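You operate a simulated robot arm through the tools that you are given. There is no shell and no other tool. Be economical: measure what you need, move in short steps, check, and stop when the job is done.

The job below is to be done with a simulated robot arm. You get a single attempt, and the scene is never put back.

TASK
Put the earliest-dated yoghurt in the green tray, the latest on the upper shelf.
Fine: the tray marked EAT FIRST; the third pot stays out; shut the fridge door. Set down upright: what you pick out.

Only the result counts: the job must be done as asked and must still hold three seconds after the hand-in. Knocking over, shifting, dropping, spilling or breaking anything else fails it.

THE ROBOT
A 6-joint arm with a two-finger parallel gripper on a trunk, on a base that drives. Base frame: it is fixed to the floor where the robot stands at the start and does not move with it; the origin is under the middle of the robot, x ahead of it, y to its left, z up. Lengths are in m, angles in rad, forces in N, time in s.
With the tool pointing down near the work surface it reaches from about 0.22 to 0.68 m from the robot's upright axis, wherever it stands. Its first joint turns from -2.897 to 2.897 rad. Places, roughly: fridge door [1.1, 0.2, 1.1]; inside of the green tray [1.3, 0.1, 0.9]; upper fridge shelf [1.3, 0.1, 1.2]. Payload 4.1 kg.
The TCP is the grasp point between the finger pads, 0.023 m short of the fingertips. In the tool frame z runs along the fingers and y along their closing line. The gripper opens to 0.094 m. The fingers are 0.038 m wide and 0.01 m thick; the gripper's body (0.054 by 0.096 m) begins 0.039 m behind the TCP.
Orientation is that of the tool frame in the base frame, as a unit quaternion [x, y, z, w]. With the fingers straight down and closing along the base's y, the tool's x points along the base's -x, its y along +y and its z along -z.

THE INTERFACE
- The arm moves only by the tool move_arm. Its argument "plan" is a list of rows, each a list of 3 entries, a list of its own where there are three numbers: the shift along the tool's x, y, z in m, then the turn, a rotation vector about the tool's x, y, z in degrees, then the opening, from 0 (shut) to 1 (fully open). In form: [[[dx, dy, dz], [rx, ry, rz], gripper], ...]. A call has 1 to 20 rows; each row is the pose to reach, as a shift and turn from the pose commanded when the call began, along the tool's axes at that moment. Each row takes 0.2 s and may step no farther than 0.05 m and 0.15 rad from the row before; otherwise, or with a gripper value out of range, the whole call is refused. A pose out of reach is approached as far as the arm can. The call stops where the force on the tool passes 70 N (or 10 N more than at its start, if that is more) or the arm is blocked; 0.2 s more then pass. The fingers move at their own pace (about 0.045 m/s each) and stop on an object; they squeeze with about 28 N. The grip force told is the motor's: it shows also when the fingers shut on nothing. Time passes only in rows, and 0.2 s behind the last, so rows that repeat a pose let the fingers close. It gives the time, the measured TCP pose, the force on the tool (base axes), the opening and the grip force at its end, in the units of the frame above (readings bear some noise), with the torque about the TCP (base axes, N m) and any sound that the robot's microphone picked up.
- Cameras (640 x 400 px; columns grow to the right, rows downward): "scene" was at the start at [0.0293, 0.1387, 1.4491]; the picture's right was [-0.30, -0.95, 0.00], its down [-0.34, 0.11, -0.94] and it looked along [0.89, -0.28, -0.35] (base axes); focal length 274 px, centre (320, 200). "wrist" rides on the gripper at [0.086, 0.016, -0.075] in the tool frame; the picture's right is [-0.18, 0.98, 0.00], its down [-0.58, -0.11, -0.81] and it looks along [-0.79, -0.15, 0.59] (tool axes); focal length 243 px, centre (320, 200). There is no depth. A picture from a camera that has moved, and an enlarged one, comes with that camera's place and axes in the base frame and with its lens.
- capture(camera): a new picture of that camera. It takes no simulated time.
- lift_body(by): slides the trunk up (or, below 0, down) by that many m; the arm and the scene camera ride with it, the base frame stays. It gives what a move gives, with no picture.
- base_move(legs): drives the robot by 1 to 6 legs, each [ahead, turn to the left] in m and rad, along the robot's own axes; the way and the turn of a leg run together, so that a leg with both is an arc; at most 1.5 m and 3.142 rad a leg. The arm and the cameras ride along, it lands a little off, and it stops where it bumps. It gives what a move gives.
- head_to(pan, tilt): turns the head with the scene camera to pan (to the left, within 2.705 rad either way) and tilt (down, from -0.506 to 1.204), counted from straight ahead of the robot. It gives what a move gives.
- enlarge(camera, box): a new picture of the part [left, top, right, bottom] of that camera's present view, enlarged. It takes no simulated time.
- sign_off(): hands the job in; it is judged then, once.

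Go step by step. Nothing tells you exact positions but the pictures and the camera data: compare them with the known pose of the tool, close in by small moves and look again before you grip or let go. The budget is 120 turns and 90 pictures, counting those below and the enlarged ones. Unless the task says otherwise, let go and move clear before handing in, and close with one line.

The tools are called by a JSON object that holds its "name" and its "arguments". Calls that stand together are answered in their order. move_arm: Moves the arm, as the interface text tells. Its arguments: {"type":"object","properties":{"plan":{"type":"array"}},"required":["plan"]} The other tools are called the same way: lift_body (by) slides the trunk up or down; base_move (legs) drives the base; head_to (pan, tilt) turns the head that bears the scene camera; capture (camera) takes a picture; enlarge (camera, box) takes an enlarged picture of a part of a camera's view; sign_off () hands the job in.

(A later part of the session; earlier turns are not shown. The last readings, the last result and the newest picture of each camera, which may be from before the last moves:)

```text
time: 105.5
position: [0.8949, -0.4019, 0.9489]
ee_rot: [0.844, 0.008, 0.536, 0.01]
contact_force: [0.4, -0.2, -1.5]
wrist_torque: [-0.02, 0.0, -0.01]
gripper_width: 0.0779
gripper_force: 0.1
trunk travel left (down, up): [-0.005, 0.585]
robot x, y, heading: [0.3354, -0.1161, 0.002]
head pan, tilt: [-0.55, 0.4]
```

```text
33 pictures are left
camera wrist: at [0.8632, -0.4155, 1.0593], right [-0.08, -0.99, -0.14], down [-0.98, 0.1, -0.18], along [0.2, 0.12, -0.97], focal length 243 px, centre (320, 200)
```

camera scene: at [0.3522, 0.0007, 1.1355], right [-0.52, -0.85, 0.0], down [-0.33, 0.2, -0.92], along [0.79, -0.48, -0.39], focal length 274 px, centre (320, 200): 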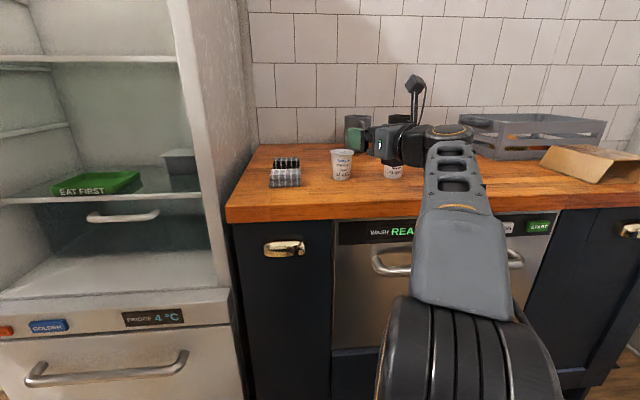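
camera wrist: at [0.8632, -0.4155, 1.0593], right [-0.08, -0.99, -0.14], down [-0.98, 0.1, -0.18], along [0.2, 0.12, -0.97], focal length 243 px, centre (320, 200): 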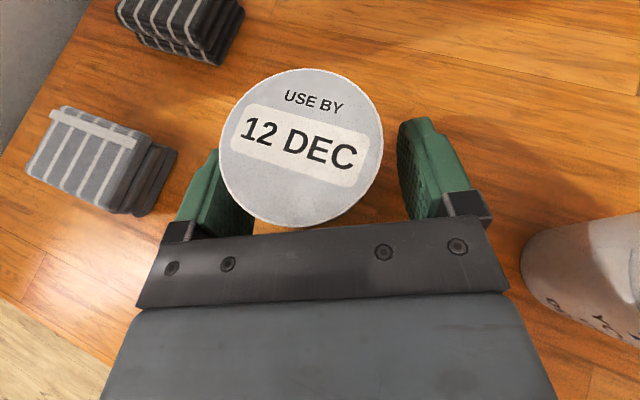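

Well centred on the pot. Close and lift slightly.

{"name": "move_arm", "arguments": {"plan": [[[0, -0.001, 0], [0, 0, 0], 0.5], [[0, -0.001, 0], [0, 0, 0], 0.3], [[0, -0.001, 0], [0, 0, 0], 0], [[0, -0.001, 0], [0, 0, 0], 0], [[0, -0.001, 0], [0, 0, 0], 0], [[0.009, -0.001, -0.004], [0, 0, 0], 0], [[0.027, -0.001, -0.013], [0, 0, 0], 0], [[0.054, -0.001, -0.025], [0, 0, 0], 0]]}}

{"name": "capture", "arguments": {"camera": "wrist"}}

```text
time: 107.3
position: [0.8839, -0.3935, 0.9894]
ee_rot: [0.845, 0.008, 0.535, 0.009]
contact_force: [-0.1, -0.1, -1.5]
wrist_torque: [-0.03, -0.01, 0.02]
gripper_width: 0.052
gripper_force: 28.0
out of reach, approached as far as the arm can: row 8
trunk travel left (down, up): [-0.005, 0.585]
robot x, y, heading: [0.3322, -0.1151, -0.004]
head pan, tilt: [-0.55, 0.4]
```

```text
32 pictures are left
camera wrist: at [0.8539, -0.4072, 1.1003], right [-0.08, -0.99, -0.14], down [-0.98, 0.1, -0.18], along [0.19, 0.13, -0.97], focal length 243 px, centre (320, 200)
```

wrist: 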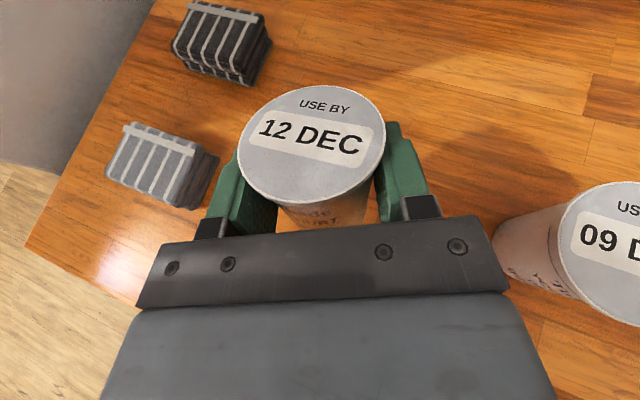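

The 12 DEC pot is held. Raise the trunk, and test a longer, more central arm pose in free space before driving to the fridge.

{"name": "lift_body", "arguments": {"by": 0.27}}

{"name": "move_arm", "arguments": {"plan": [[[0.011, -0.032, 0.024], [0, 0, 0], 0], [[0.022, -0.063, 0.047], [0, 0, 0], 0], [[0.033, -0.095, 0.071], [0, 0, 0], 0], [[0.044, -0.126, 0.094], [0, 0, 0], 0], [[0.055, -0.158, 0.118], [0, 0, 0], 0]]}}

```text
time: 110.1
position: [0.8835, -0.3926, 1.2604]
ee_rot: [0.845, 0.007, 0.535, 0.01]
contact_force: [-0.2, -0.6, -1.4]
wrist_torque: [0.02, 0.01, -0.02]
gripper_width: 0.0523
gripper_force: 28.2
trunk travel left (down, up): [-0.275, 0.315]
robot x, y, heading: [0.33, -0.1139, -0.005]
head pan, tilt: [-0.55, 0.4]
```

```text
time: 111.3
position: [0.9922, -0.231, 1.2354]
ee_rot: [0.845, 0.007, 0.535, 0.01]
contact_force: [0.5, -0.4, -1.4]
wrist_torque: [-0.02, 0.01, 0.04]
gripper_width: 0.0523
gripper_force: 28.0
out of reach, approached as far as the arm can: row 2, 3, 4, 5
trunk travel left (down, up): [-0.275, 0.315]
robot x, y, heading: [0.3302, -0.1183, 0.004]
head pan, tilt: [-0.55, 0.4]
```

Feasible. Raise a bit, then go round: turn right, reverse diagonally, turn back, lining up with the fridge opening at y≈0.2.

{"name": "lift_body", "arguments": {"by": 0.05}}

{"name": "base_move", "arguments": {"legs": [[0, -0.524], [-0.63, 0], [0, 0.524]]}}

{"name": "head_to", "arguments": {"pan": 0.1, "tilt": 0.25}}

{"name": "capture", "arguments": {"camera": "scene"}}

```text
time: 112.2
position: [0.9933, -0.2309, 1.2857]
ee_rot: [0.844, 0.007, 0.535, 0.01]
contact_force: [-0.4, 0.3, -1.3]
wrist_torque: [0.01, -0.02, -0.03]
gripper_width: 0.052
gripper_force: 27.3
trunk travel left (down, up): [-0.325, 0.265]
robot x, y, heading: [0.3313, -0.1191, -0.001]
head pan, tilt: [-0.55, 0.4]
```

```text
time: 118.7
position: [0.4373, 0.0984, 1.2855]
ee_rot: [0.844, 0.019, 0.536, 0.003]
contact_force: [0.3, 0.3, -1.2]
wrist_torque: [-0.02, -0.02, -0.03]
gripper_width: 0.0521
gripper_force: 27.8
trunk travel left (down, up): [-0.325, 0.265]
robot x, y, heading: [-0.2256, 0.1939, 0.021]
head pan, tilt: [-0.55, 0.4]
```

```text
time: 119.7
position: [0.4382, 0.0995, 1.2857]
ee_rot: [0.845, 0.019, 0.535, 0.002]
contact_force: [0.1, -0.9, -1.8]
wrist_torque: [0.01, 0.0, 0.06]
gripper_width: 0.0518
gripper_force: 28.2
trunk travel left (down, up): [-0.325, 0.265]
robot x, y, heading: [-0.2266, 0.1962, 0.028]
head pan, tilt: [0.099, 0.25]
```

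```text
31 pictures are left
camera scene: at [-0.1983, 0.37, 1.4095], right [0.13, -0.99, 0.0], down [-0.25, -0.03, -0.97], along [0.96, 0.12, -0.25], focal length 274 px, centre (320, 200)
```

scene: 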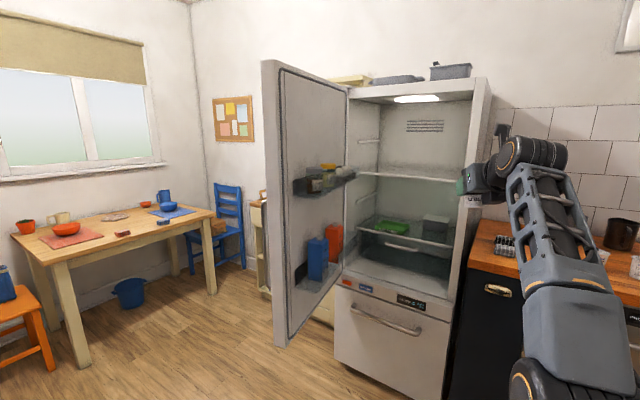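

The view confirms the door (edge near (0.61, 0.59)) is clear of the path. Correct the heading and drive toward the opening, stopping short to check.

{"name": "base_move", "arguments": {"legs": [[0, -0.03], [0.48, 0]]}}

{"name": "capture", "arguments": {"camera": "scene"}}

{"name": "capture", "arguments": {"camera": "wrist"}}

```text
time: 122.9
position: [0.9157, 0.0732, 1.2844]
ee_rot: [0.845, 0.005, 0.534, 0.012]
contact_force: [0.2, -0.2, -0.9]
wrist_torque: [0.01, 0.01, -0.02]
gripper_width: 0.0521
gripper_force: 28.2
trunk travel left (down, up): [-0.325, 0.265]
robot x, y, heading: [0.2543, 0.1905, -0.009]
head pan, tilt: [0.099, 0.25]
```

```text
30 pictures are left
camera scene: at [0.2897, 0.3665, 1.4095], right [0.09, -1.0, 0.0], down [-0.25, -0.02, -0.97], along [0.96, 0.09, -0.25], focal length 274 px, centre (320, 200)
```

scene: 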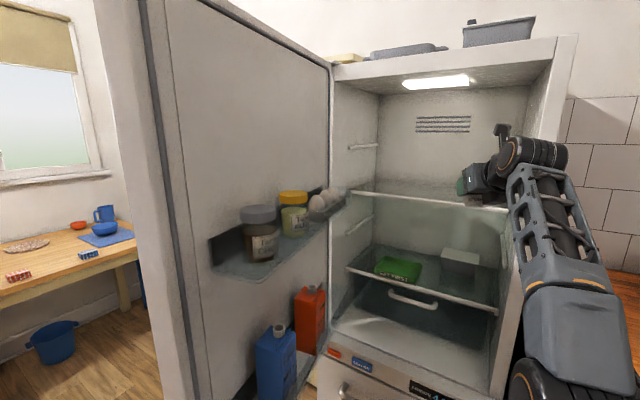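

```text
29 pictures are left
camera wrist: at [0.8836, 0.0592, 1.3963], right [-0.08, -0.99, -0.14], down [-0.98, 0.11, -0.18], along [0.2, 0.12, -0.97], focal length 243 px, centre (320, 200)
```

wrist: 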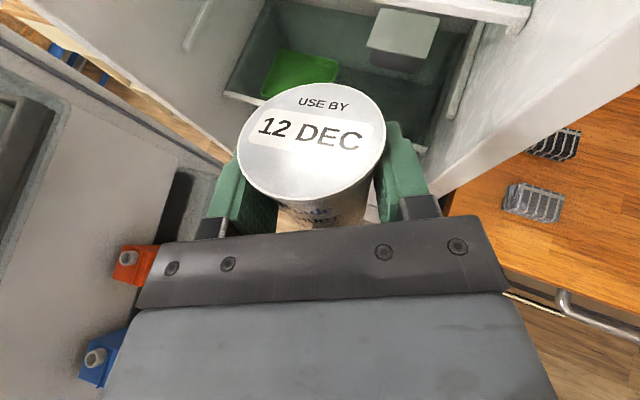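

Upper shelf front edge is at about (1.17, 0.09), z≈1.195; target for the pot is about (1.27, 0.07). Drive in 0.35 m.

{"name": "base_move", "arguments": {"legs": [[0.35, 0.01]]}}

{"name": "capture", "arguments": {"camera": "scene"}}

{"name": "capture", "arguments": {"camera": "wrist"}}

```text
time: 125.2
position: [1.2686, 0.0754, 1.2859]
ee_rot: [0.845, 0.008, 0.535, 0.01]
contact_force: [0.0, 0.2, -1.1]
wrist_torque: [0.01, 0.01, 0.0]
gripper_width: 0.0516
gripper_force: 28.0
trunk travel left (down, up): [-0.325, 0.265]
robot x, y, heading: [0.6084, 0.1901, -0.002]
head pan, tilt: [0.099, 0.25]
```

```text
28 pictures are left
camera scene: at [0.6418, 0.3652, 1.4095], right [0.1, -1.0, 0.0], down [-0.25, -0.02, -0.97], along [0.96, 0.1, -0.25], focal length 274 px, centre (320, 200)
```

scene: 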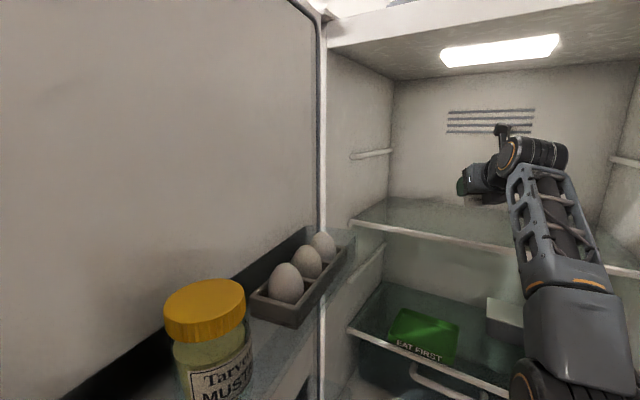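

```text
27 pictures are left
camera wrist: at [1.2377, 0.0619, 1.3962], right [-0.08, -0.99, -0.14], down [-0.98, 0.1, -0.18], along [0.2, 0.12, -0.97], focal length 243 px, centre (320, 200)
```

wrist: 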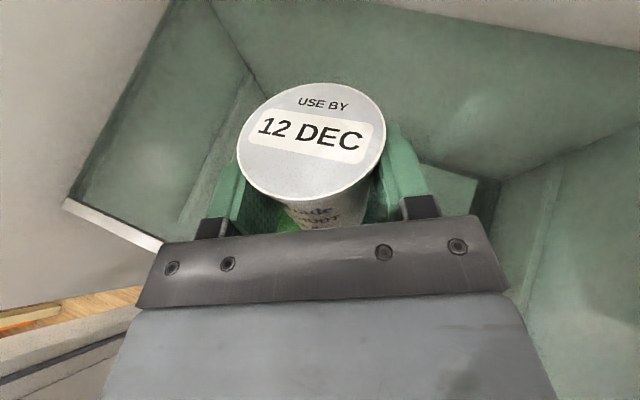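

Positioned over the upper shelf. Lower 30 mm by trunk, then in small steps watching the force.

{"name": "lift_body", "arguments": {"by": -0.03}}

{"name": "enlarge", "arguments": {"camera": "scene", "box": [400, 120, 600, 280]}}

```text
time: 126.0
position: [1.2689, 0.0765, 1.2554]
ee_rot: [0.845, 0.007, 0.534, 0.01]
contact_force: [0.7, -0.7, -1.3]
wrist_torque: [0.02, -0.06, 0.01]
gripper_width: 0.0519
gripper_force: 28.1
trunk travel left (down, up): [-0.295, 0.295]
robot x, y, heading: [0.6076, 0.1893, -0.005]
head pan, tilt: [0.099, 0.25]
```

```text
2.50 times, centred on (500, 200) of scene
camera zoom: at [0.6417, 0.3653, 1.3795], right [0.1, -1.0, 0.0], down [-0.25, -0.02, -0.97], along [0.96, 0.1, -0.25], focal length 685 px, centre (-130, 200)
```

zoom: 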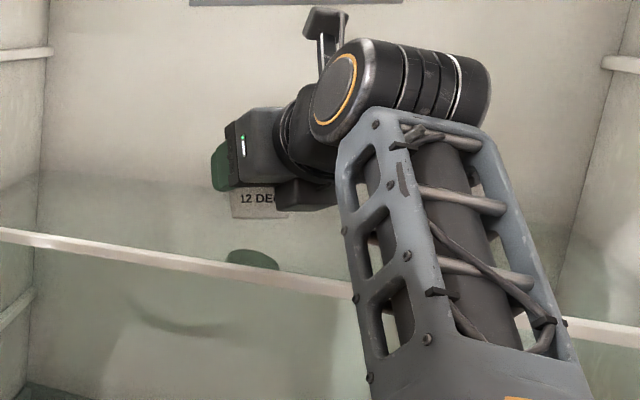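

{"name": "lift_body", "arguments": {"by": -0.008}}

{"name": "lift_body", "arguments": {"by": -0.004}}

{"name": "lift_body", "arguments": {"by": -0.003}}

```text
time: 126.5
position: [1.2674, 0.0754, 1.2469]
ee_rot: [0.845, 0.007, 0.534, 0.01]
contact_force: [-0.2, -0.6, -1.1]
wrist_torque: [-0.01, 0.0, -0.02]
gripper_width: 0.0518
gripper_force: 27.8
trunk travel left (down, up): [-0.287, 0.303]
robot x, y, heading: [0.6074, 0.188, -0.003]
head pan, tilt: [0.099, 0.25]
```

```text
time: 127.1
position: [1.2682, 0.0751, 1.2437]
ee_rot: [0.845, 0.007, 0.534, 0.011]
contact_force: [-0.9, -0.4, -1.1]
wrist_torque: [0.01, 0.03, 0.01]
gripper_width: 0.052
gripper_force: 27.8
trunk travel left (down, up): [-0.283, 0.307]
robot x, y, heading: [0.6078, 0.1893, -0.005]
head pan, tilt: [0.099, 0.25]
```

```text
time: 127.6
position: [1.2674, 0.0745, 1.2419]
ee_rot: [0.845, 0.007, 0.535, 0.01]
contact_force: [0.0, -0.2, 1.9]
wrist_torque: [-0.01, -0.09, -0.03]
gripper_width: 0.0517
gripper_force: 28.5
trunk travel left (down, up): [-0.28, 0.31]
robot x, y, heading: [0.6068, 0.1891, -0.002]
head pan, tilt: [0.099, 0.25]
```

Contact is starting (force turned upward). One tiny step more, then release gently and back out straight.

{"name": "lift_body", "arguments": {"by": -0.001}}

{"name": "move_arm", "arguments": {"plan": [[[0, 0, 0], [0, 0, 0], 0.6], [[0, 0, 0], [0, 0, 0], 0.75], [[0, 0, 0], [0, 0, 0], 0.83], [[0, 0, 0], [0, 0, 0], 0.83]]}}

{"name": "capture", "arguments": {"camera": "wrist"}}

```text
time: 128.1
position: [1.2684, 0.0758, 1.2404]
ee_rot: [0.844, 0.007, 0.537, 0.01]
contact_force: [3.4, 0.1, 9.4]
wrist_torque: [-0.01, -0.32, -0.04]
gripper_width: 0.0517
gripper_force: 28.1
trunk travel left (down, up): [-0.279, 0.311]
robot x, y, heading: [0.6103, 0.1918, -0.003]
head pan, tilt: [0.099, 0.25]
```

```text
time: 129.1
position: [1.2681, 0.0755, 1.2404]
ee_rot: [0.845, 0.007, 0.534, 0.01]
contact_force: [0.3, 0.8, 0.3]
wrist_torque: [-0.03, -0.01, 0.0]
gripper_width: 0.078
gripper_force: 0.1
trunk travel left (down, up): [-0.279, 0.311]
robot x, y, heading: [0.6083, 0.1887, 0.0]
head pan, tilt: [0.099, 0.25]
```

```text
25 pictures are left
camera wrist: at [1.2376, 0.0619, 1.3502], right [-0.08, -0.99, -0.14], down [-0.98, 0.1, -0.18], along [0.2, 0.12, -0.97], focal length 243 px, centre (320, 200)
```

wrist: 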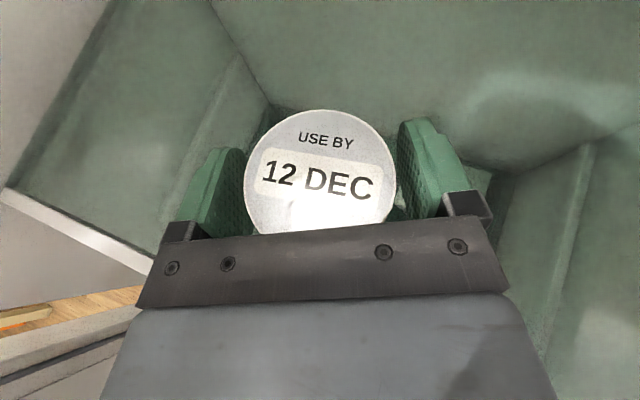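

Released; the lid is close to the palm. Back off a little with the arm and look again.

{"name": "move_arm", "arguments": {"plan": [[[-0.001, 0, -0.003], [0, 0, 0], 0.9], [[-0.003, 0, -0.006], [0, 0, 0], 0.9], [[-0.005, 0, -0.011], [0, 0, 0], 0.95], [[-0.0085, 0, -0.018], [0, 0, 0], 0.95], [[-0.0085, 0, -0.018], [0, 0, 0], 0.95]]}}

{"name": "capture", "arguments": {"camera": "wrist"}}

```text
time: 130.3
position: [1.2485, 0.0754, 1.2403]
ee_rot: [0.845, 0.007, 0.535, 0.01]
contact_force: [0.0, 0.5, 0.2]
wrist_torque: [0.03, 0.02, -0.01]
gripper_width: 0.089
gripper_force: 0.0
trunk travel left (down, up): [-0.279, 0.311]
robot x, y, heading: [0.6098, 0.1903, 0.005]
head pan, tilt: [0.099, 0.25]
```

```text
24 pictures are left
camera wrist: at [1.2174, 0.0618, 1.3507], right [-0.08, -0.99, -0.14], down [-0.98, 0.1, -0.18], along [0.2, 0.12, -0.97], focal length 243 px, centre (320, 200)
```

wrist: 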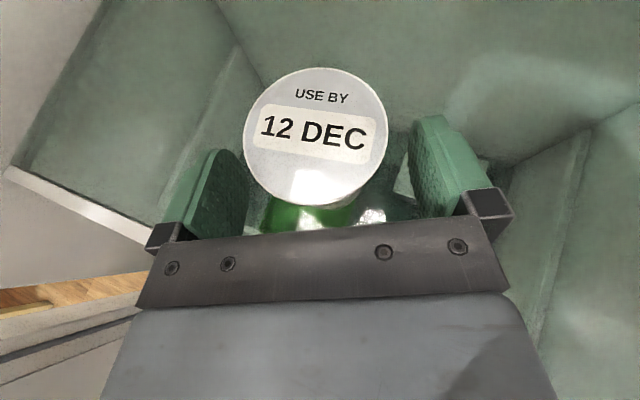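

Pot 12 DEC stands upright on the upper shelf, well back from the edge. Back out straight, then go round to the 05 DEC pot.

{"name": "base_move", "arguments": {"legs": [[-0.75, 0], [0, -1.309], [0.72, 0], [0, 1.309]]}}

{"name": "lift_body", "arguments": {"by": -0.2}}

{"name": "head_to", "arguments": {"pan": 0.0, "tilt": 0.35}}

{"name": "capture", "arguments": {"camera": "scene"}}

{"name": "capture", "arguments": {"camera": "wrist"}}

```text
time: 144.3
position: [0.6998, -0.6091, 1.2383]
ee_rot: [0.845, 0.01, 0.534, 0.008]
contact_force: [-0.1, -0.3, 0.6]
wrist_torque: [-0.02, 0.0, 0.02]
gripper_width: 0.0895
gripper_force: 0.1
trunk travel left (down, up): [-0.279, 0.311]
robot x, y, heading: [0.0551, -0.5008, 0.003]
head pan, tilt: [0.099, 0.25]
```

```text
time: 146.4
position: [0.6984, -0.6094, 1.041]
ee_rot: [0.845, 0.01, 0.535, 0.008]
contact_force: [-0.1, 0.2, 0.4]
wrist_torque: [0.03, 0.0, -0.01]
gripper_width: 0.0894
gripper_force: 0.0
trunk travel left (down, up): [-0.079, 0.511]
robot x, y, heading: [0.0565, -0.4966, 0.007]
head pan, tilt: [0.099, 0.25]
```

```text
time: 147.1
position: [0.6986, -0.6091, 1.0405]
ee_rot: [0.845, 0.009, 0.535, 0.009]
contact_force: [-0.1, -0.2, 0.2]
wrist_torque: [0.01, 0.01, -0.01]
gripper_width: 0.0894
gripper_force: 0.1
trunk travel left (down, up): [-0.079, 0.511]
robot x, y, heading: [0.0594, -0.4971, 0.006]
head pan, tilt: [0.0, 0.351]
```

```text
23 pictures are left
camera scene: at [0.09, -0.3328, 1.1541], right [0.01, -1.0, 0.0], down [-0.34, 0.0, -0.94], along [0.94, 0.01, -0.34], focal length 274 px, centre (320, 200)
```

scene: 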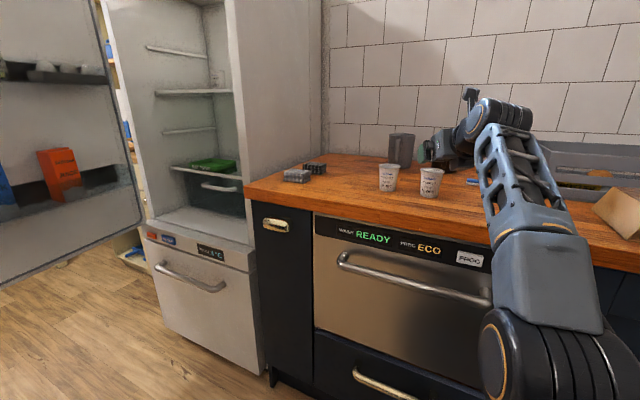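

```text
22 pictures are left
camera wrist: at [0.6677, -0.6233, 1.1507], right [-0.07, -0.99, -0.14], down [-0.98, 0.1, -0.18], along [0.19, 0.13, -0.97], focal length 243 px, centre (320, 200)
```

wrist: 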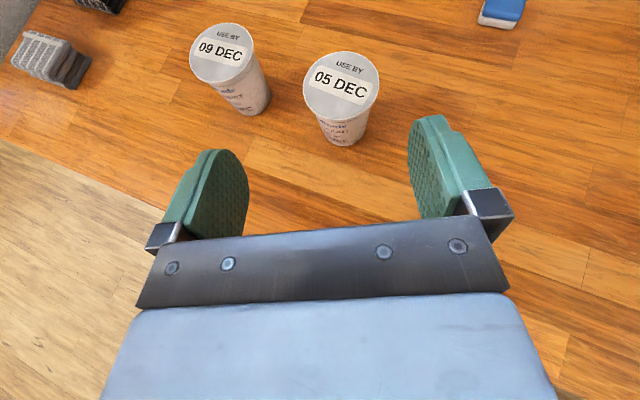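

05 DEC pot at about (0.793, -0.624). Align laterally, lower, and drive up most of the way.

{"name": "move_arm", "arguments": {"plan": [[[0, 0.008, 0], [0, 0, 0], 0.95], [[0, 0.0146, 0], [0, 0, 0], 0.95]]}}

{"name": "lift_body", "arguments": {"by": -0.077}}

{"name": "base_move", "arguments": {"legs": [[0.07, 0]]}}

{"name": "capture", "arguments": {"camera": "wrist"}}

```text
time: 147.7
position: [0.6986, -0.6244, 1.039]
ee_rot: [0.845, 0.01, 0.535, 0.008]
contact_force: [-0.6, -0.1, 0.1]
wrist_torque: [0.01, 0.01, 0.0]
gripper_width: 0.0894
gripper_force: 0.0
trunk travel left (down, up): [-0.079, 0.511]
robot x, y, heading: [0.0551, -0.499, 0.007]
head pan, tilt: [0.0, 0.351]
```

```text
time: 148.8
position: [0.6985, -0.6245, 0.9628]
ee_rot: [0.844, 0.009, 0.535, 0.009]
contact_force: [-0.7, 0.6, 0.8]
wrist_torque: [-0.02, 0.01, -0.01]
gripper_width: 0.0893
gripper_force: 0.0
trunk travel left (down, up): [-0.002, 0.588]
robot x, y, heading: [0.0584, -0.5011, 0.007]
head pan, tilt: [0.0, 0.351]
```

```text
time: 149.9
position: [0.7695, -0.623, 0.9625]
ee_rot: [0.845, 0.01, 0.535, 0.008]
contact_force: [0.3, -0.2, 0.2]
wrist_torque: [0.0, -0.01, -0.02]
gripper_width: 0.0896
gripper_force: 0.0
trunk travel left (down, up): [-0.002, 0.588]
robot x, y, heading: [0.1278, -0.4989, 0.003]
head pan, tilt: [0.0, 0.351]
```

```text
21 pictures are left
camera wrist: at [0.7384, -0.6377, 1.0734], right [-0.07, -0.99, -0.14], down [-0.98, 0.1, -0.18], along [0.19, 0.13, -0.97], focal length 243 px, centre (320, 200)
```

wrist: 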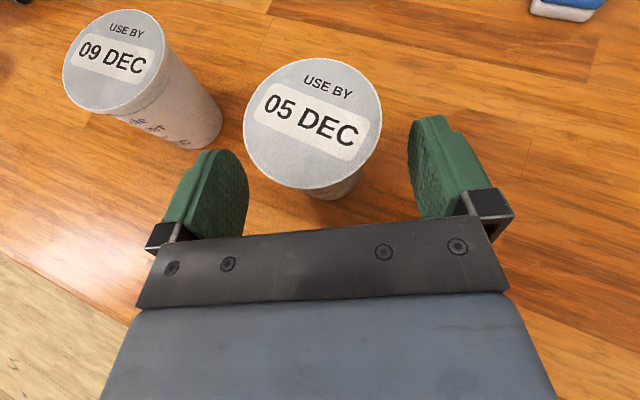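

Aligned. Advance 20 mm, close, and lift slightly.

{"name": "move_arm", "arguments": {"plan": [[[0.002, 0.001, 0.01], [0, 0, 0], 0.95], [[0.004, 0.001, 0.02], [0, 0, 0], 0.9], [[0.004, 0.001, 0.02], [0, 0, 0], 0.7], [[0.004, 0.001, 0.02], [0, 0, 0], 0.5], [[0.004, 0.001, 0.02], [0, 0, 0], 0], [[0.004, 0.001, 0.02], [0, 0, 0], 0], [[0.004, 0.001, 0.02], [0, 0, 0], 0], [[0.004, 0.001, 0.02], [0, 0, 0], 0]]}}

{"name": "lift_body", "arguments": {"by": 0.04}}

{"name": "capture", "arguments": {"camera": "wrist"}}

```text
time: 151.7
position: [0.7892, -0.6246, 0.9573]
ee_rot: [0.845, 0.009, 0.534, 0.009]
contact_force: [-1.4, -0.9, -0.1]
wrist_torque: [-0.01, -0.03, -0.01]
gripper_width: 0.0575
gripper_force: 27.8
trunk travel left (down, up): [-0.002, 0.588]
robot x, y, heading: [0.1286, -0.5004, 0.007]
head pan, tilt: [0.0, 0.351]
```

```text
time: 152.5
position: [0.7896, -0.6244, 0.9967]
ee_rot: [0.845, 0.01, 0.535, 0.008]
contact_force: [0.4, 0.2, -1.2]
wrist_torque: [-0.01, 0.0, 0.03]
gripper_width: 0.0576
gripper_force: 27.8
trunk travel left (down, up): [-0.042, 0.548]
robot x, y, heading: [0.1312, -0.4995, 0.005]
head pan, tilt: [0.0, 0.351]
```

```text
20 pictures are left
camera wrist: at [0.7587, -0.6386, 1.1082], right [-0.07, -0.99, -0.14], down [-0.98, 0.1, -0.18], along [0.19, 0.13, -0.97], focal length 243 px, centre (320, 200)
```

wrist: 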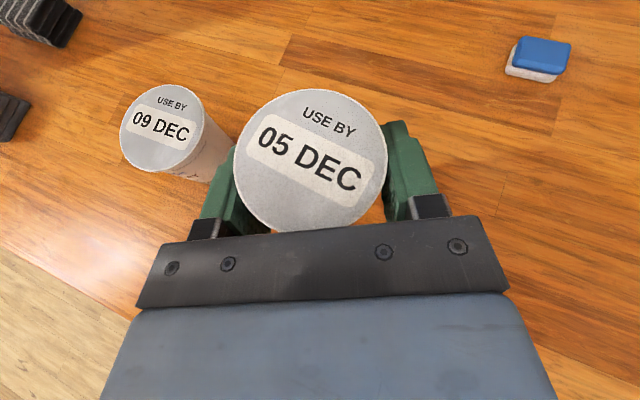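

05 DEC is held upright. Raise high, and go round to line up with the fridge for the tray.

{"name": "lift_body", "arguments": {"by": 0.25}}

{"name": "base_move", "arguments": {"legs": [[0, -1.173], [-0.664, 0], [0, 1.273]]}}

```text
time: 155.1
position: [0.7888, -0.6247, 1.2478]
ee_rot: [0.845, 0.01, 0.535, 0.008]
contact_force: [-0.4, -1.1, -1.4]
wrist_torque: [0.04, 0.03, 0.0]
gripper_width: 0.0572
gripper_force: 28.1
trunk travel left (down, up): [-0.292, 0.298]
robot x, y, heading: [0.129, -0.4999, -0.0]
head pan, tilt: [0.0, 0.351]
```

```text
time: 164.8
position: [0.5387, 0.0376, 1.2477]
ee_rot: [0.844, 0.049, 0.534, -0.017]
contact_force: [1.1, -0.2, -1.6]
wrist_torque: [0.0, 0.03, -0.02]
gripper_width: 0.0568
gripper_force: 28.1
trunk travel left (down, up): [-0.292, 0.298]
robot x, y, heading: [-0.1302, 0.0987, 0.098]
head pan, tilt: [0.0, 0.351]
```

{"name": "base_move", "arguments": {"legs": [[0, 0.02], [0.36, 0]]}}

{"name": "lift_body", "arguments": {"by": -0.2}}

{"name": "capture", "arguments": {"camera": "wrist"}}

{"name": "capture", "arguments": {"camera": "scene"}}

```text
time: 167.4
position: [0.8922, 0.0938, 1.2476]
ee_rot: [0.843, 0.058, 0.534, -0.022]
contact_force: [-0.3, -0.6, -1.8]
wrist_torque: [-0.01, -0.02, 0.02]
gripper_width: 0.0566
gripper_force: 27.8
trunk travel left (down, up): [-0.292, 0.298]
robot x, y, heading: [0.2235, 0.1447, 0.119]
head pan, tilt: [0.0, 0.351]
```

```text
time: 169.6
position: [0.8928, 0.0935, 1.0478]
ee_rot: [0.843, 0.057, 0.534, -0.022]
contact_force: [-0.4, 0.5, -1.8]
wrist_torque: [0.0, -0.01, 0.02]
gripper_width: 0.0564
gripper_force: 28.1
trunk travel left (down, up): [-0.092, 0.498]
robot x, y, heading: [0.2232, 0.1438, 0.119]
head pan, tilt: [0.0, 0.351]
```

```text
19 pictures are left
camera wrist: at [0.8639, 0.0768, 1.1582], right [0.04, -0.99, -0.14], down [-0.98, -0.01, -0.18], along [0.18, 0.15, -0.97], focal length 243 px, centre (320, 200)
```

wrist: 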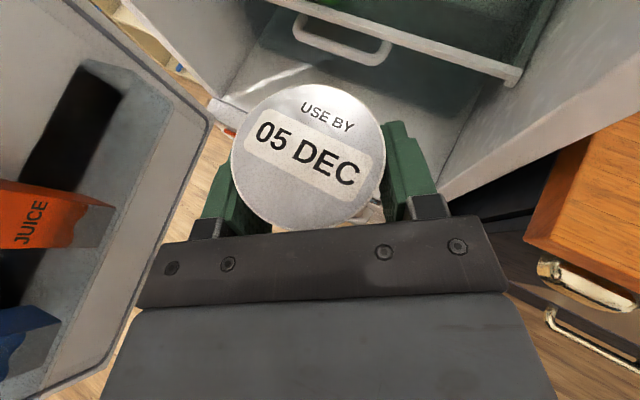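

```text
18 pictures are left
camera scene: at [0.2354, 0.3134, 1.1671], right [0.12, -0.99, 0.0], down [-0.34, -0.04, -0.94], along [0.93, 0.11, -0.34], focal length 274 px, centre (320, 200)
```

scene: 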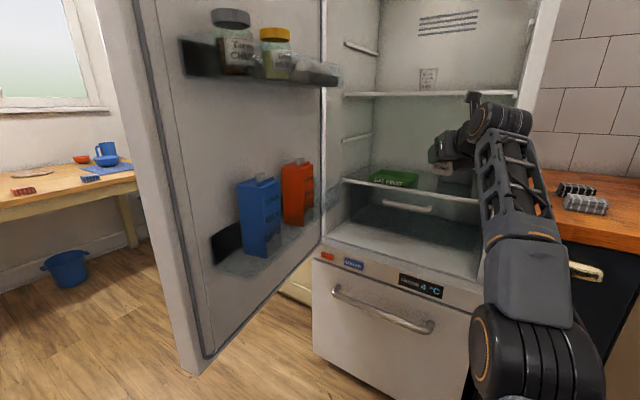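

The 12 DEC pot stands on the upper shelf. Enlarge the tray.

{"name": "enlarge", "arguments": {"camera": "scene", "box": [330, 60, 490, 260]}}

```text
2.00 times, centred on (410, 160) of scene
camera zoom: at [0.2354, 0.3134, 1.1671], right [0.12, -0.99, 0.0], down [-0.34, -0.04, -0.94], along [0.93, 0.11, -0.34], focal length 548 px, centre (140, 280)
```

zoom: 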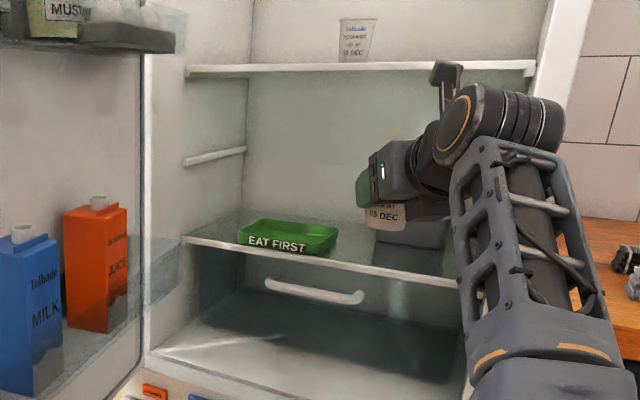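

Tray centre estimated near (1.28, 0.15), shelf z≈0.875. Lower 45 mm to clear the upper shelf with the camera, then drive in partway.

{"name": "lift_body", "arguments": {"by": -0.045}}

{"name": "base_move", "arguments": {"legs": [[0.27, 0]]}}

{"name": "capture", "arguments": {"camera": "wrist"}}

{"name": "enlarge", "arguments": {"camera": "scene", "box": [300, 40, 560, 280]}}

```text
time: 170.5
position: [0.8925, 0.0945, 1.0035]
ee_rot: [0.843, 0.058, 0.534, -0.022]
contact_force: [0.1, -0.7, -1.1]
wrist_torque: [0.0, 0.01, 0.0]
gripper_width: 0.0563
gripper_force: 27.5
trunk travel left (down, up): [-0.047, 0.543]
robot x, y, heading: [0.2204, 0.1417, 0.119]
head pan, tilt: [0.0, 0.351]
```

```text
time: 172.3
position: [1.1577, 0.1277, 1.0026]
ee_rot: [0.843, 0.059, 0.535, -0.023]
contact_force: [0.3, 0.3, -1.4]
wrist_torque: [-0.06, 0.01, 0.0]
gripper_width: 0.0563
gripper_force: 28.1
trunk travel left (down, up): [-0.047, 0.543]
robot x, y, heading: [0.4859, 0.1766, 0.12]
head pan, tilt: [0.0, 0.351]
```

```text
16 pictures are left
camera wrist: at [1.1287, 0.1104, 1.1131], right [0.04, -0.99, -0.14], down [-0.98, -0.02, -0.18], along [0.18, 0.15, -0.97], focal length 243 px, centre (320, 200)
```

wrist: 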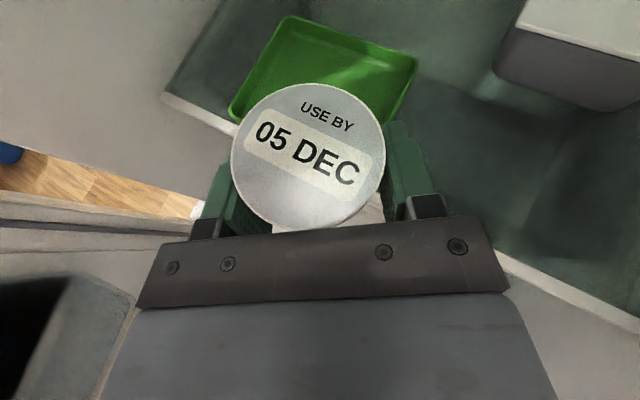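

```text
1.67 times, centred on (430, 160) of scene
camera zoom: at [0.4996, 0.3453, 1.122], right [0.12, -0.99, 0.0], down [-0.34, -0.04, -0.94], along [0.93, 0.11, -0.34], focal length 457 px, centre (137, 267)
```

zoom: 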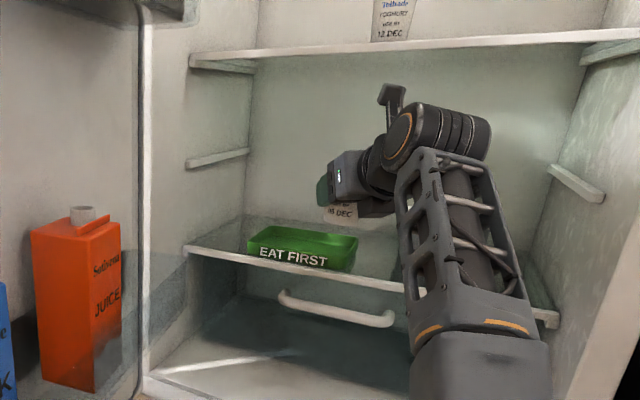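

Tray corners computed: centre ≈ (1.278, 0.147), about 0.143×0.118 m, rim z≈0.905. Drive in 0.116 m to bring the pot over the centre.

{"name": "base_move", "arguments": {"legs": [[0.116, 0]]}}

{"name": "capture", "arguments": {"camera": "wrist"}}

```text
time: 173.6
position: [1.2737, 0.1419, 1.002]
ee_rot: [0.843, 0.057, 0.534, -0.021]
contact_force: [0.0, -0.7, -0.8]
wrist_torque: [-0.03, 0.0, -0.02]
gripper_width: 0.0563
gripper_force: 27.8
trunk travel left (down, up): [-0.047, 0.543]
robot x, y, heading: [0.5988, 0.1897, 0.118]
head pan, tilt: [0.0, 0.351]
```

```text
14 pictures are left
camera wrist: at [1.244, 0.1241, 1.1131], right [0.04, -0.99, -0.14], down [-0.98, -0.02, -0.18], along [0.18, 0.15, -0.97], focal length 243 px, centre (320, 200)
```

wrist: 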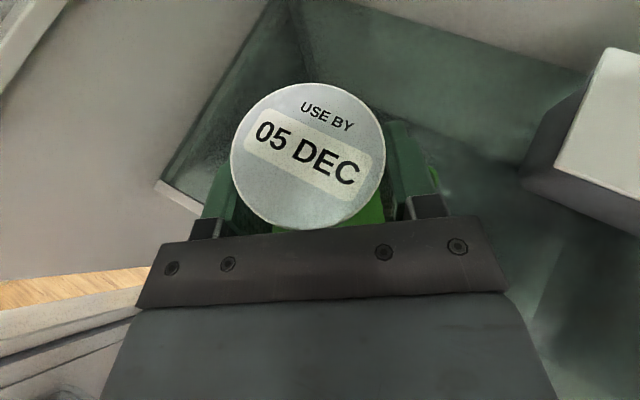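

Pot is centred over the tray. Lower 30 mm by arm, then by trunk in steps, watching force.

{"name": "move_arm", "arguments": {"plan": [[[-0.009, 0, 0.0043], [0, 0, 0], 0], [[-0.018, 0, 0.0085], [0, 0, 0], 0], [[-0.0272, 0, 0.0128], [0, 0, 0], 0]]}}

{"name": "lift_body", "arguments": {"by": -0.025}}

{"name": "enlarge", "arguments": {"camera": "scene", "box": [330, 120, 490, 240]}}

```text
time: 174.4
position: [1.2729, 0.1402, 0.9729]
ee_rot: [0.843, 0.059, 0.535, -0.023]
contact_force: [0.4, 0.0, -1.0]
wrist_torque: [0.0, 0.0, -0.01]
gripper_width: 0.0564
gripper_force: 27.4
trunk travel left (down, up): [-0.047, 0.543]
robot x, y, heading: [0.6027, 0.1884, 0.118]
head pan, tilt: [0.0, 0.351]
```

```text
time: 175.1
position: [1.2723, 0.1405, 0.9479]
ee_rot: [0.843, 0.059, 0.534, -0.023]
contact_force: [-0.2, 0.6, -0.6]
wrist_torque: [-0.06, 0.0, 0.01]
gripper_width: 0.0561
gripper_force: 28.3
trunk travel left (down, up): [-0.022, 0.568]
robot x, y, heading: [0.5998, 0.1895, 0.118]
head pan, tilt: [0.0, 0.351]
```

```text
3.33 times, centred on (410, 180) of scene
camera zoom: at [0.6149, 0.3593, 1.097], right [0.12, -0.99, 0.0], down [-0.34, -0.04, -0.94], along [0.93, 0.11, -0.34], focal length 913 px, centre (20, 267)
```

zoom: 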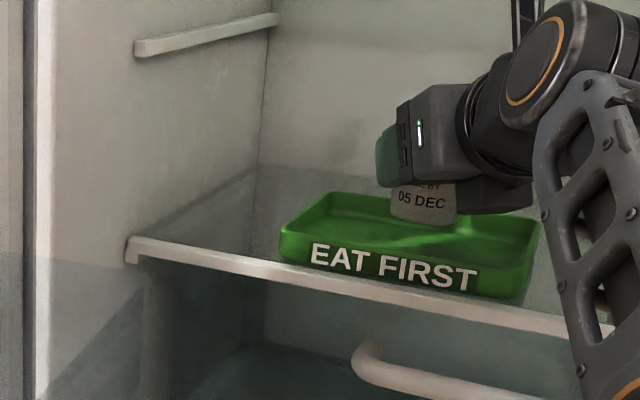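

{"name": "lift_body", "arguments": {"by": -0.008}}

{"name": "lift_body", "arguments": {"by": -0.004}}

{"name": "lift_body", "arguments": {"by": -0.003}}

{"name": "lift_body", "arguments": {"by": -0.003}}

```text
time: 175.7
position: [1.2735, 0.1409, 0.9394]
ee_rot: [0.843, 0.058, 0.534, -0.022]
contact_force: [0.2, 0.5, -1.1]
wrist_torque: [0.0, 0.02, 0.04]
gripper_width: 0.0561
gripper_force: 28.2
trunk travel left (down, up): [-0.014, 0.576]
robot x, y, heading: [0.5987, 0.1898, 0.118]
head pan, tilt: [0.0, 0.351]
```

```text
time: 176.2
position: [1.2732, 0.1416, 0.9357]
ee_rot: [0.843, 0.059, 0.534, -0.023]
contact_force: [0.1, -0.6, -1.4]
wrist_torque: [-0.02, 0.04, 0.03]
gripper_width: 0.0563
gripper_force: 27.8
trunk travel left (down, up): [-0.01, 0.58]
robot x, y, heading: [0.5969, 0.1872, 0.121]
head pan, tilt: [0.0, 0.351]
```

```text
time: 176.7
position: [1.2736, 0.1408, 0.9324]
ee_rot: [0.843, 0.058, 0.535, -0.022]
contact_force: [-0.2, -0.9, -1.8]
wrist_torque: [-0.01, 0.01, -0.02]
gripper_width: 0.0561
gripper_force: 28.7
trunk travel left (down, up): [-0.007, 0.583]
robot x, y, heading: [0.6024, 0.1925, 0.121]
head pan, tilt: [0.0, 0.351]
```

```text
time: 177.2
position: [1.2727, 0.14, 0.9294]
ee_rot: [0.843, 0.059, 0.534, -0.023]
contact_force: [0.0, -1.1, -2.0]
wrist_torque: [0.0, 0.02, -0.03]
gripper_width: 0.0562
gripper_force: 28.4
trunk travel left (down, up): [-0.004, 0.586]
robot x, y, heading: [0.6027, 0.1893, 0.12]
head pan, tilt: [0.0, 0.351]
```

No contact yet. Continue with 3 mm arm steps.

{"name": "move_arm", "arguments": {"plan": [[[-0.0027, 0, 0.0013], [0, 0, 0], 0], [[-0.0027, 0, 0.0013], [0, 0, 0], 0]]}}

{"name": "move_arm", "arguments": {"plan": [[[-0.0027, 0, 0.0013], [0, 0, 0], 0], [[-0.0027, 0, 0.0013], [0, 0, 0], 0]]}}

{"name": "enlarge", "arguments": {"camera": "scene", "box": [370, 140, 490, 230]}}

```text
time: 177.8
position: [1.2744, 0.1405, 0.9267]
ee_rot: [0.843, 0.06, 0.534, -0.024]
contact_force: [0.3, -0.1, -1.7]
wrist_torque: [-0.02, 0.01, 0.0]
gripper_width: 0.056
gripper_force: 28.1
trunk travel left (down, up): [-0.004, 0.586]
robot x, y, heading: [0.5984, 0.1851, 0.119]
head pan, tilt: [0.0, 0.351]
```

```text
time: 178.4
position: [1.2725, 0.1417, 0.9235]
ee_rot: [0.843, 0.058, 0.534, -0.022]
contact_force: [1.0, -0.1, -1.6]
wrist_torque: [0.01, 0.0, 0.02]
gripper_width: 0.0563
gripper_force: 28.2
trunk travel left (down, up): [-0.004, 0.586]
robot x, y, heading: [0.6002, 0.1901, 0.123]
head pan, tilt: [0.0, 0.351]
```

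```text
4.44 times, centred on (430, 185) of scene
camera zoom: at [0.615, 0.3593, 1.079], right [0.12, -0.99, 0.0], down [-0.34, -0.04, -0.94], along [0.93, 0.11, -0.34], focal length 1218 px, centre (-169, 267)
```

zoom: 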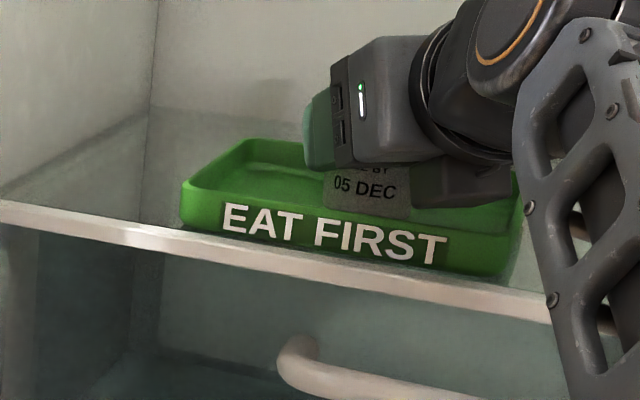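

{"name": "move_arm", "arguments": {"plan": [[[-0.0023, 0, 0.001], [0, 0, 0], 0], [[-0.0023, 0, 0.001], [0, 0, 0], 0]]}}

{"name": "move_arm", "arguments": {"plan": [[[-0.0023, 0, 0.001], [0, 0, 0], 0], [[-0.0023, 0, 0.001], [0, 0, 0], 0]]}}

{"name": "move_arm", "arguments": {"plan": [[[-0.0023, 0, 0.001], [0, 0, 0], 0], [[-0.0023, 0, 0.001], [0, 0, 0], 0]]}}

```text
time: 179.0
position: [1.2727, 0.1409, 0.9215]
ee_rot: [0.842, 0.058, 0.535, -0.022]
contact_force: [0.4, 0.3, -1.6]
wrist_torque: [-0.04, -0.01, -0.01]
gripper_width: 0.0563
gripper_force: 28.1
trunk travel left (down, up): [-0.004, 0.586]
robot x, y, heading: [0.6027, 0.1895, 0.123]
head pan, tilt: [0.0, 0.351]
```

```text
time: 179.6
position: [1.2718, 0.1402, 0.9218]
ee_rot: [0.842, 0.059, 0.536, -0.023]
contact_force: [0.8, 1.2, 5.9]
wrist_torque: [-0.1, -0.09, 0.03]
gripper_width: 0.0561
gripper_force: 28.1
trunk travel left (down, up): [-0.004, 0.586]
robot x, y, heading: [0.6013, 0.1892, 0.119]
head pan, tilt: [0.0, 0.351]
```

```text
time: 180.2
position: [1.2728, 0.1397, 0.9182]
ee_rot: [0.842, 0.059, 0.536, -0.022]
contact_force: [3.7, 0.6, 14.1]
wrist_torque: [0.06, 0.92, -0.05]
gripper_width: 0.0519
gripper_force: 27.7
trunk travel left (down, up): [-0.004, 0.586]
robot x, y, heading: [0.6057, 0.1902, 0.122]
head pan, tilt: [0.0, 0.351]
```

Contact with the tray floor. Open gently to 72 mm, lift the hand a little, and look.

{"name": "move_arm", "arguments": {"plan": [[[0, 0, 0], [0, 0, 0], 0.6], [[0, 0, 0], [0, 0, 0], 0.7], [[0, 0, 0], [0, 0, 0], 0.77], [[0.0036, 0, -0.0017], [0, 0, 0], 0.77], [[0.0036, 0, -0.0017], [0, 0, 0], 0.77]]}}

{"name": "capture", "arguments": {"camera": "wrist"}}

```text
time: 181.4
position: [1.2736, 0.1396, 0.9195]
ee_rot: [0.844, 0.058, 0.532, -0.022]
contact_force: [-0.2, 0.5, -0.1]
wrist_torque: [-0.01, 0.04, -0.01]
gripper_width: 0.0721
gripper_force: 0.0
trunk travel left (down, up): [-0.004, 0.586]
robot x, y, heading: [0.5985, 0.1873, 0.118]
head pan, tilt: [0.0, 0.351]
```

```text
11 pictures are left
camera wrist: at [1.2442, 0.122, 1.0302], right [0.04, -0.99, -0.14], down [-0.98, -0.02, -0.18], along [0.18, 0.15, -0.97], focal length 243 px, centre (320, 200)
```

wrist: 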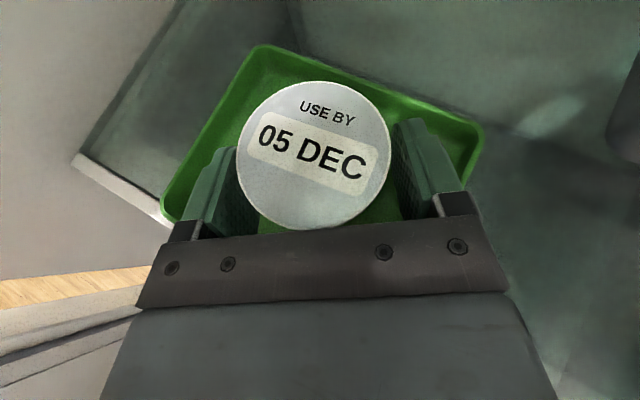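

Pot 05 DEC stands in the tray. Raise the hand 30 mm and back out.

{"name": "lift_body", "arguments": {"by": 0.03}}

{"name": "base_move", "arguments": {"legs": [[-0.08, 0]]}}

{"name": "capture", "arguments": {"camera": "wrist"}}

```text
time: 182.2
position: [1.2721, 0.1392, 0.951]
ee_rot: [0.843, 0.058, 0.534, -0.022]
contact_force: [-0.1, -0.3, -0.2]
wrist_torque: [0.0, -0.03, 0.01]
gripper_width: 0.0723
gripper_force: 0.1
trunk travel left (down, up): [-0.034, 0.556]
robot x, y, heading: [0.6009, 0.1883, 0.12]
head pan, tilt: [0.0, 0.351]
```

```text
time: 183.2
position: [1.1912, 0.1304, 0.9518]
ee_rot: [0.843, 0.059, 0.533, -0.023]
contact_force: [0.3, -0.6, 0.5]
wrist_torque: [0.02, 0.01, -0.03]
gripper_width: 0.0724
gripper_force: 0.0
trunk travel left (down, up): [-0.034, 0.556]
robot x, y, heading: [0.5257, 0.1804, 0.121]
head pan, tilt: [0.0, 0.351]
```

```text
10 pictures are left
camera wrist: at [1.1632, 0.1128, 1.0617], right [0.04, -0.99, -0.14], down [-0.98, -0.02, -0.18], along [0.18, 0.15, -0.97], focal length 243 px, centre (320, 200)
```

wrist: 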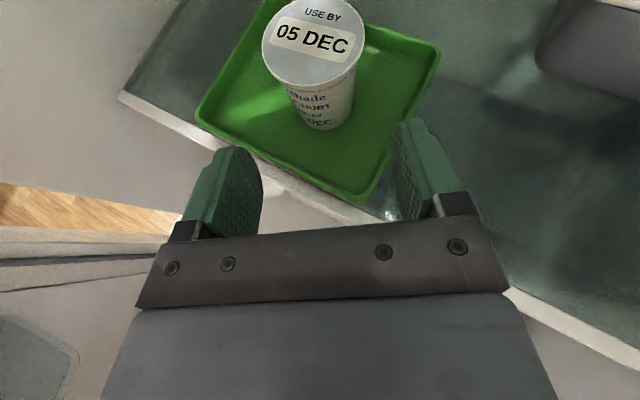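

Both pots are placed, upright. Now back out and go around to the outer side of the door to close it.

{"name": "base_move", "arguments": {"legs": [[-0.6, 0], [0, -1.43], [-0.82, 0], [0, 1.31]]}}

{"name": "lift_body", "arguments": {"by": 0.3}}

{"name": "head_to", "arguments": {"pan": -0.15, "tilt": 0.35}}

{"name": "capture", "arguments": {"camera": "scene"}}

```text
time: 197.4
position: [0.3547, 0.7876, 0.9506]
ee_rot: [0.845, 0.019, 0.535, 0.003]
contact_force: [0.1, 1.1, -0.4]
wrist_torque: [0.0, 0.03, -0.03]
gripper_width: 0.0724
gripper_force: 0.0
trunk travel left (down, up): [-0.034, 0.556]
robot x, y, heading: [-0.3096, 0.9013, 0.029]
head pan, tilt: [0.0, 0.351]
```

```text
time: 200.4
position: [0.3554, 0.7883, 1.2514]
ee_rot: [0.844, 0.019, 0.536, 0.003]
contact_force: [0.5, -0.4, 0.2]
wrist_torque: [0.0, 0.01, 0.01]
gripper_width: 0.0724
gripper_force: 0.0
trunk travel left (down, up): [-0.334, 0.256]
robot x, y, heading: [-0.3075, 0.9049, 0.021]
head pan, tilt: [0.0, 0.351]
```

```text
time: 201.1
position: [0.3553, 0.7886, 1.2509]
ee_rot: [0.845, 0.018, 0.535, 0.003]
contact_force: [-0.3, 0.1, -0.5]
wrist_torque: [0.03, 0.01, -0.01]
gripper_width: 0.0726
gripper_force: 0.0
trunk travel left (down, up): [-0.334, 0.256]
robot x, y, heading: [-0.3098, 0.9044, 0.021]
head pan, tilt: [-0.15, 0.351]
```

```text
9 pictures are left
camera scene: at [-0.2794, 1.0557, 1.409], right [-0.12, -0.99, 0.0], down [-0.34, 0.04, -0.94], along [0.93, -0.12, -0.34], focal length 274 px, centre (320, 200)
```

scene: 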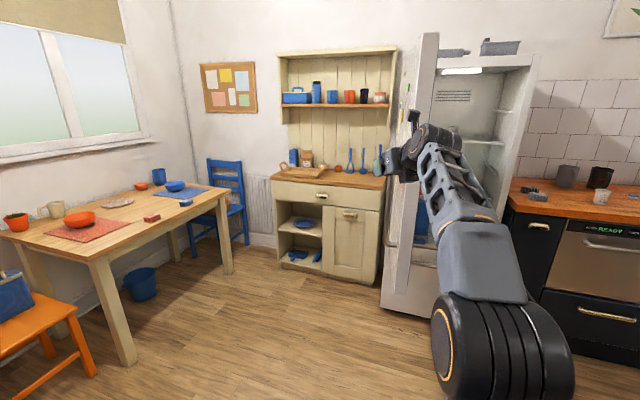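

I see the door nearly edge-on. I'll close the fingers, drive around to its outer side (about (0.60, 1.32)) and face it at about -70°.

{"name": "move_arm", "arguments": {"plan": [[[0, 0, 0], [0, 0, 0], 0.3], [[0, 0, 0], [0, 0, 0], 0], [[0, 0, 0], [0, 0, 0], 0], [[0, 0, 0], [0, 0, 0], 0], [[0, 0, 0], [0, 0, 0], 0]]}}

{"name": "base_move", "arguments": {"legs": [[0, 0.404], [1.0, 0], [0, -1.647]]}}

{"name": "head_to", "arguments": {"pan": 0.0, "tilt": 0.4}}

{"name": "capture", "arguments": {"camera": "scene"}}

```text
time: 202.3
position: [0.3544, 0.7881, 1.2509]
ee_rot: [0.845, 0.019, 0.535, 0.003]
contact_force: [-0.2, 0.8, 1.1]
wrist_torque: [-0.03, -0.01, -0.02]
gripper_width: 0.0
gripper_force: 27.8
trunk travel left (down, up): [-0.334, 0.256]
robot x, y, heading: [-0.3108, 0.9015, 0.022]
head pan, tilt: [-0.15, 0.351]
```

```text
time: 212.6
position: [0.6891, 0.6334, 1.252]
ee_rot: [0.693, -0.484, 0.429, 0.318]
contact_force: [0.9, -0.8, 0.5]
wrist_torque: [0.03, -0.01, 0.03]
gripper_width: 0.0
gripper_force: 28.1
trunk travel left (down, up): [-0.334, 0.256]
robot x, y, heading: [0.5943, 1.2995, -1.239]
head pan, tilt: [-0.15, 0.351]
```

```text
time: 213.3
position: [0.6876, 0.633, 1.2504]
ee_rot: [0.693, -0.484, 0.429, 0.318]
contact_force: [0.6, 0.1, -0.3]
wrist_torque: [-0.02, 0.01, 0.0]
gripper_width: 0.0001
gripper_force: 27.8
trunk travel left (down, up): [-0.334, 0.256]
robot x, y, heading: [0.5986, 1.3042, -1.238]
head pan, tilt: [0.0, 0.4]
```

```text
8 pictures are left
camera scene: at [0.765, 1.3238, 1.4045], right [-0.95, -0.33, 0.0], down [-0.13, 0.37, -0.92], along [0.3, -0.87, -0.39], focal length 274 px, centre (320, 200)
```

scene: 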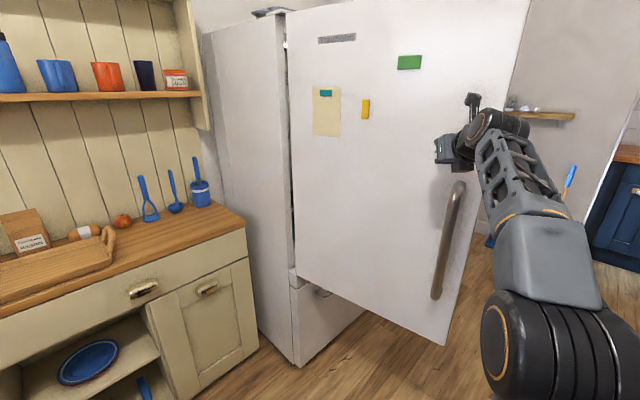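

Now on the outer side with the gripper above the handle. Push the door by driving forward.

{"name": "base_move", "arguments": {"legs": [[0.25, 0], [0.25, 0]]}}

{"name": "capture", "arguments": {"camera": "scene"}}

```text
time: 216.6
position: [0.8583, 0.1542, 1.2509]
ee_rot: [0.694, -0.483, 0.43, 0.318]
contact_force: [-0.1, 0.0, 0.0]
wrist_torque: [0.0, 0.0, 0.01]
gripper_width: 0.0003
gripper_force: 28.5
trunk travel left (down, up): [-0.334, 0.256]
robot x, y, heading: [0.7637, 0.821, -1.232]
head pan, tilt: [0.0, 0.4]
```

```text
7 pictures are left
camera scene: at [0.931, 0.8459, 1.4045], right [-0.94, -0.33, 0.0], down [-0.13, 0.37, -0.92], along [0.3, -0.87, -0.39], focal length 274 px, centre (320, 200)
```

scene: 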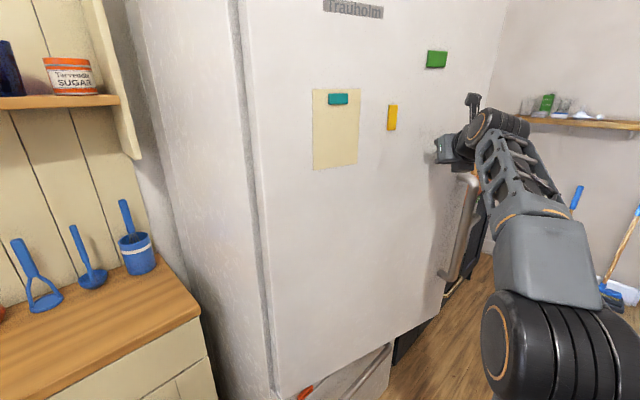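

The door is nearly closed. Push a bit further.

{"name": "base_move", "arguments": {"legs": [[0.12, 0]]}}

{"name": "capture", "arguments": {"camera": "scene"}}

```text
time: 217.8
position: [0.8971, 0.0439, 1.2501]
ee_rot: [0.694, -0.483, 0.43, 0.317]
contact_force: [-0.2, 0.2, 0.0]
wrist_torque: [-0.02, 0.0, 0.03]
gripper_width: 0.0
gripper_force: 28.3
trunk travel left (down, up): [-0.334, 0.256]
robot x, y, heading: [0.798, 0.7112, -1.229]
head pan, tilt: [0.0, 0.4]
```

```text
6 pictures are left
camera scene: at [0.97, 0.7346, 1.4045], right [-0.94, -0.33, 0.0], down [-0.13, 0.37, -0.92], along [0.3, -0.87, -0.39], focal length 274 px, centre (320, 200)
```

scene: 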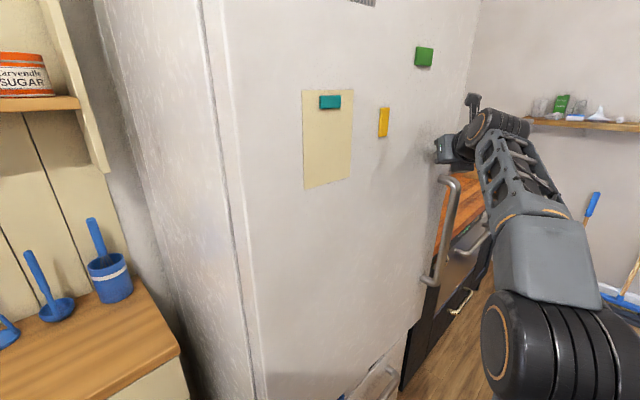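

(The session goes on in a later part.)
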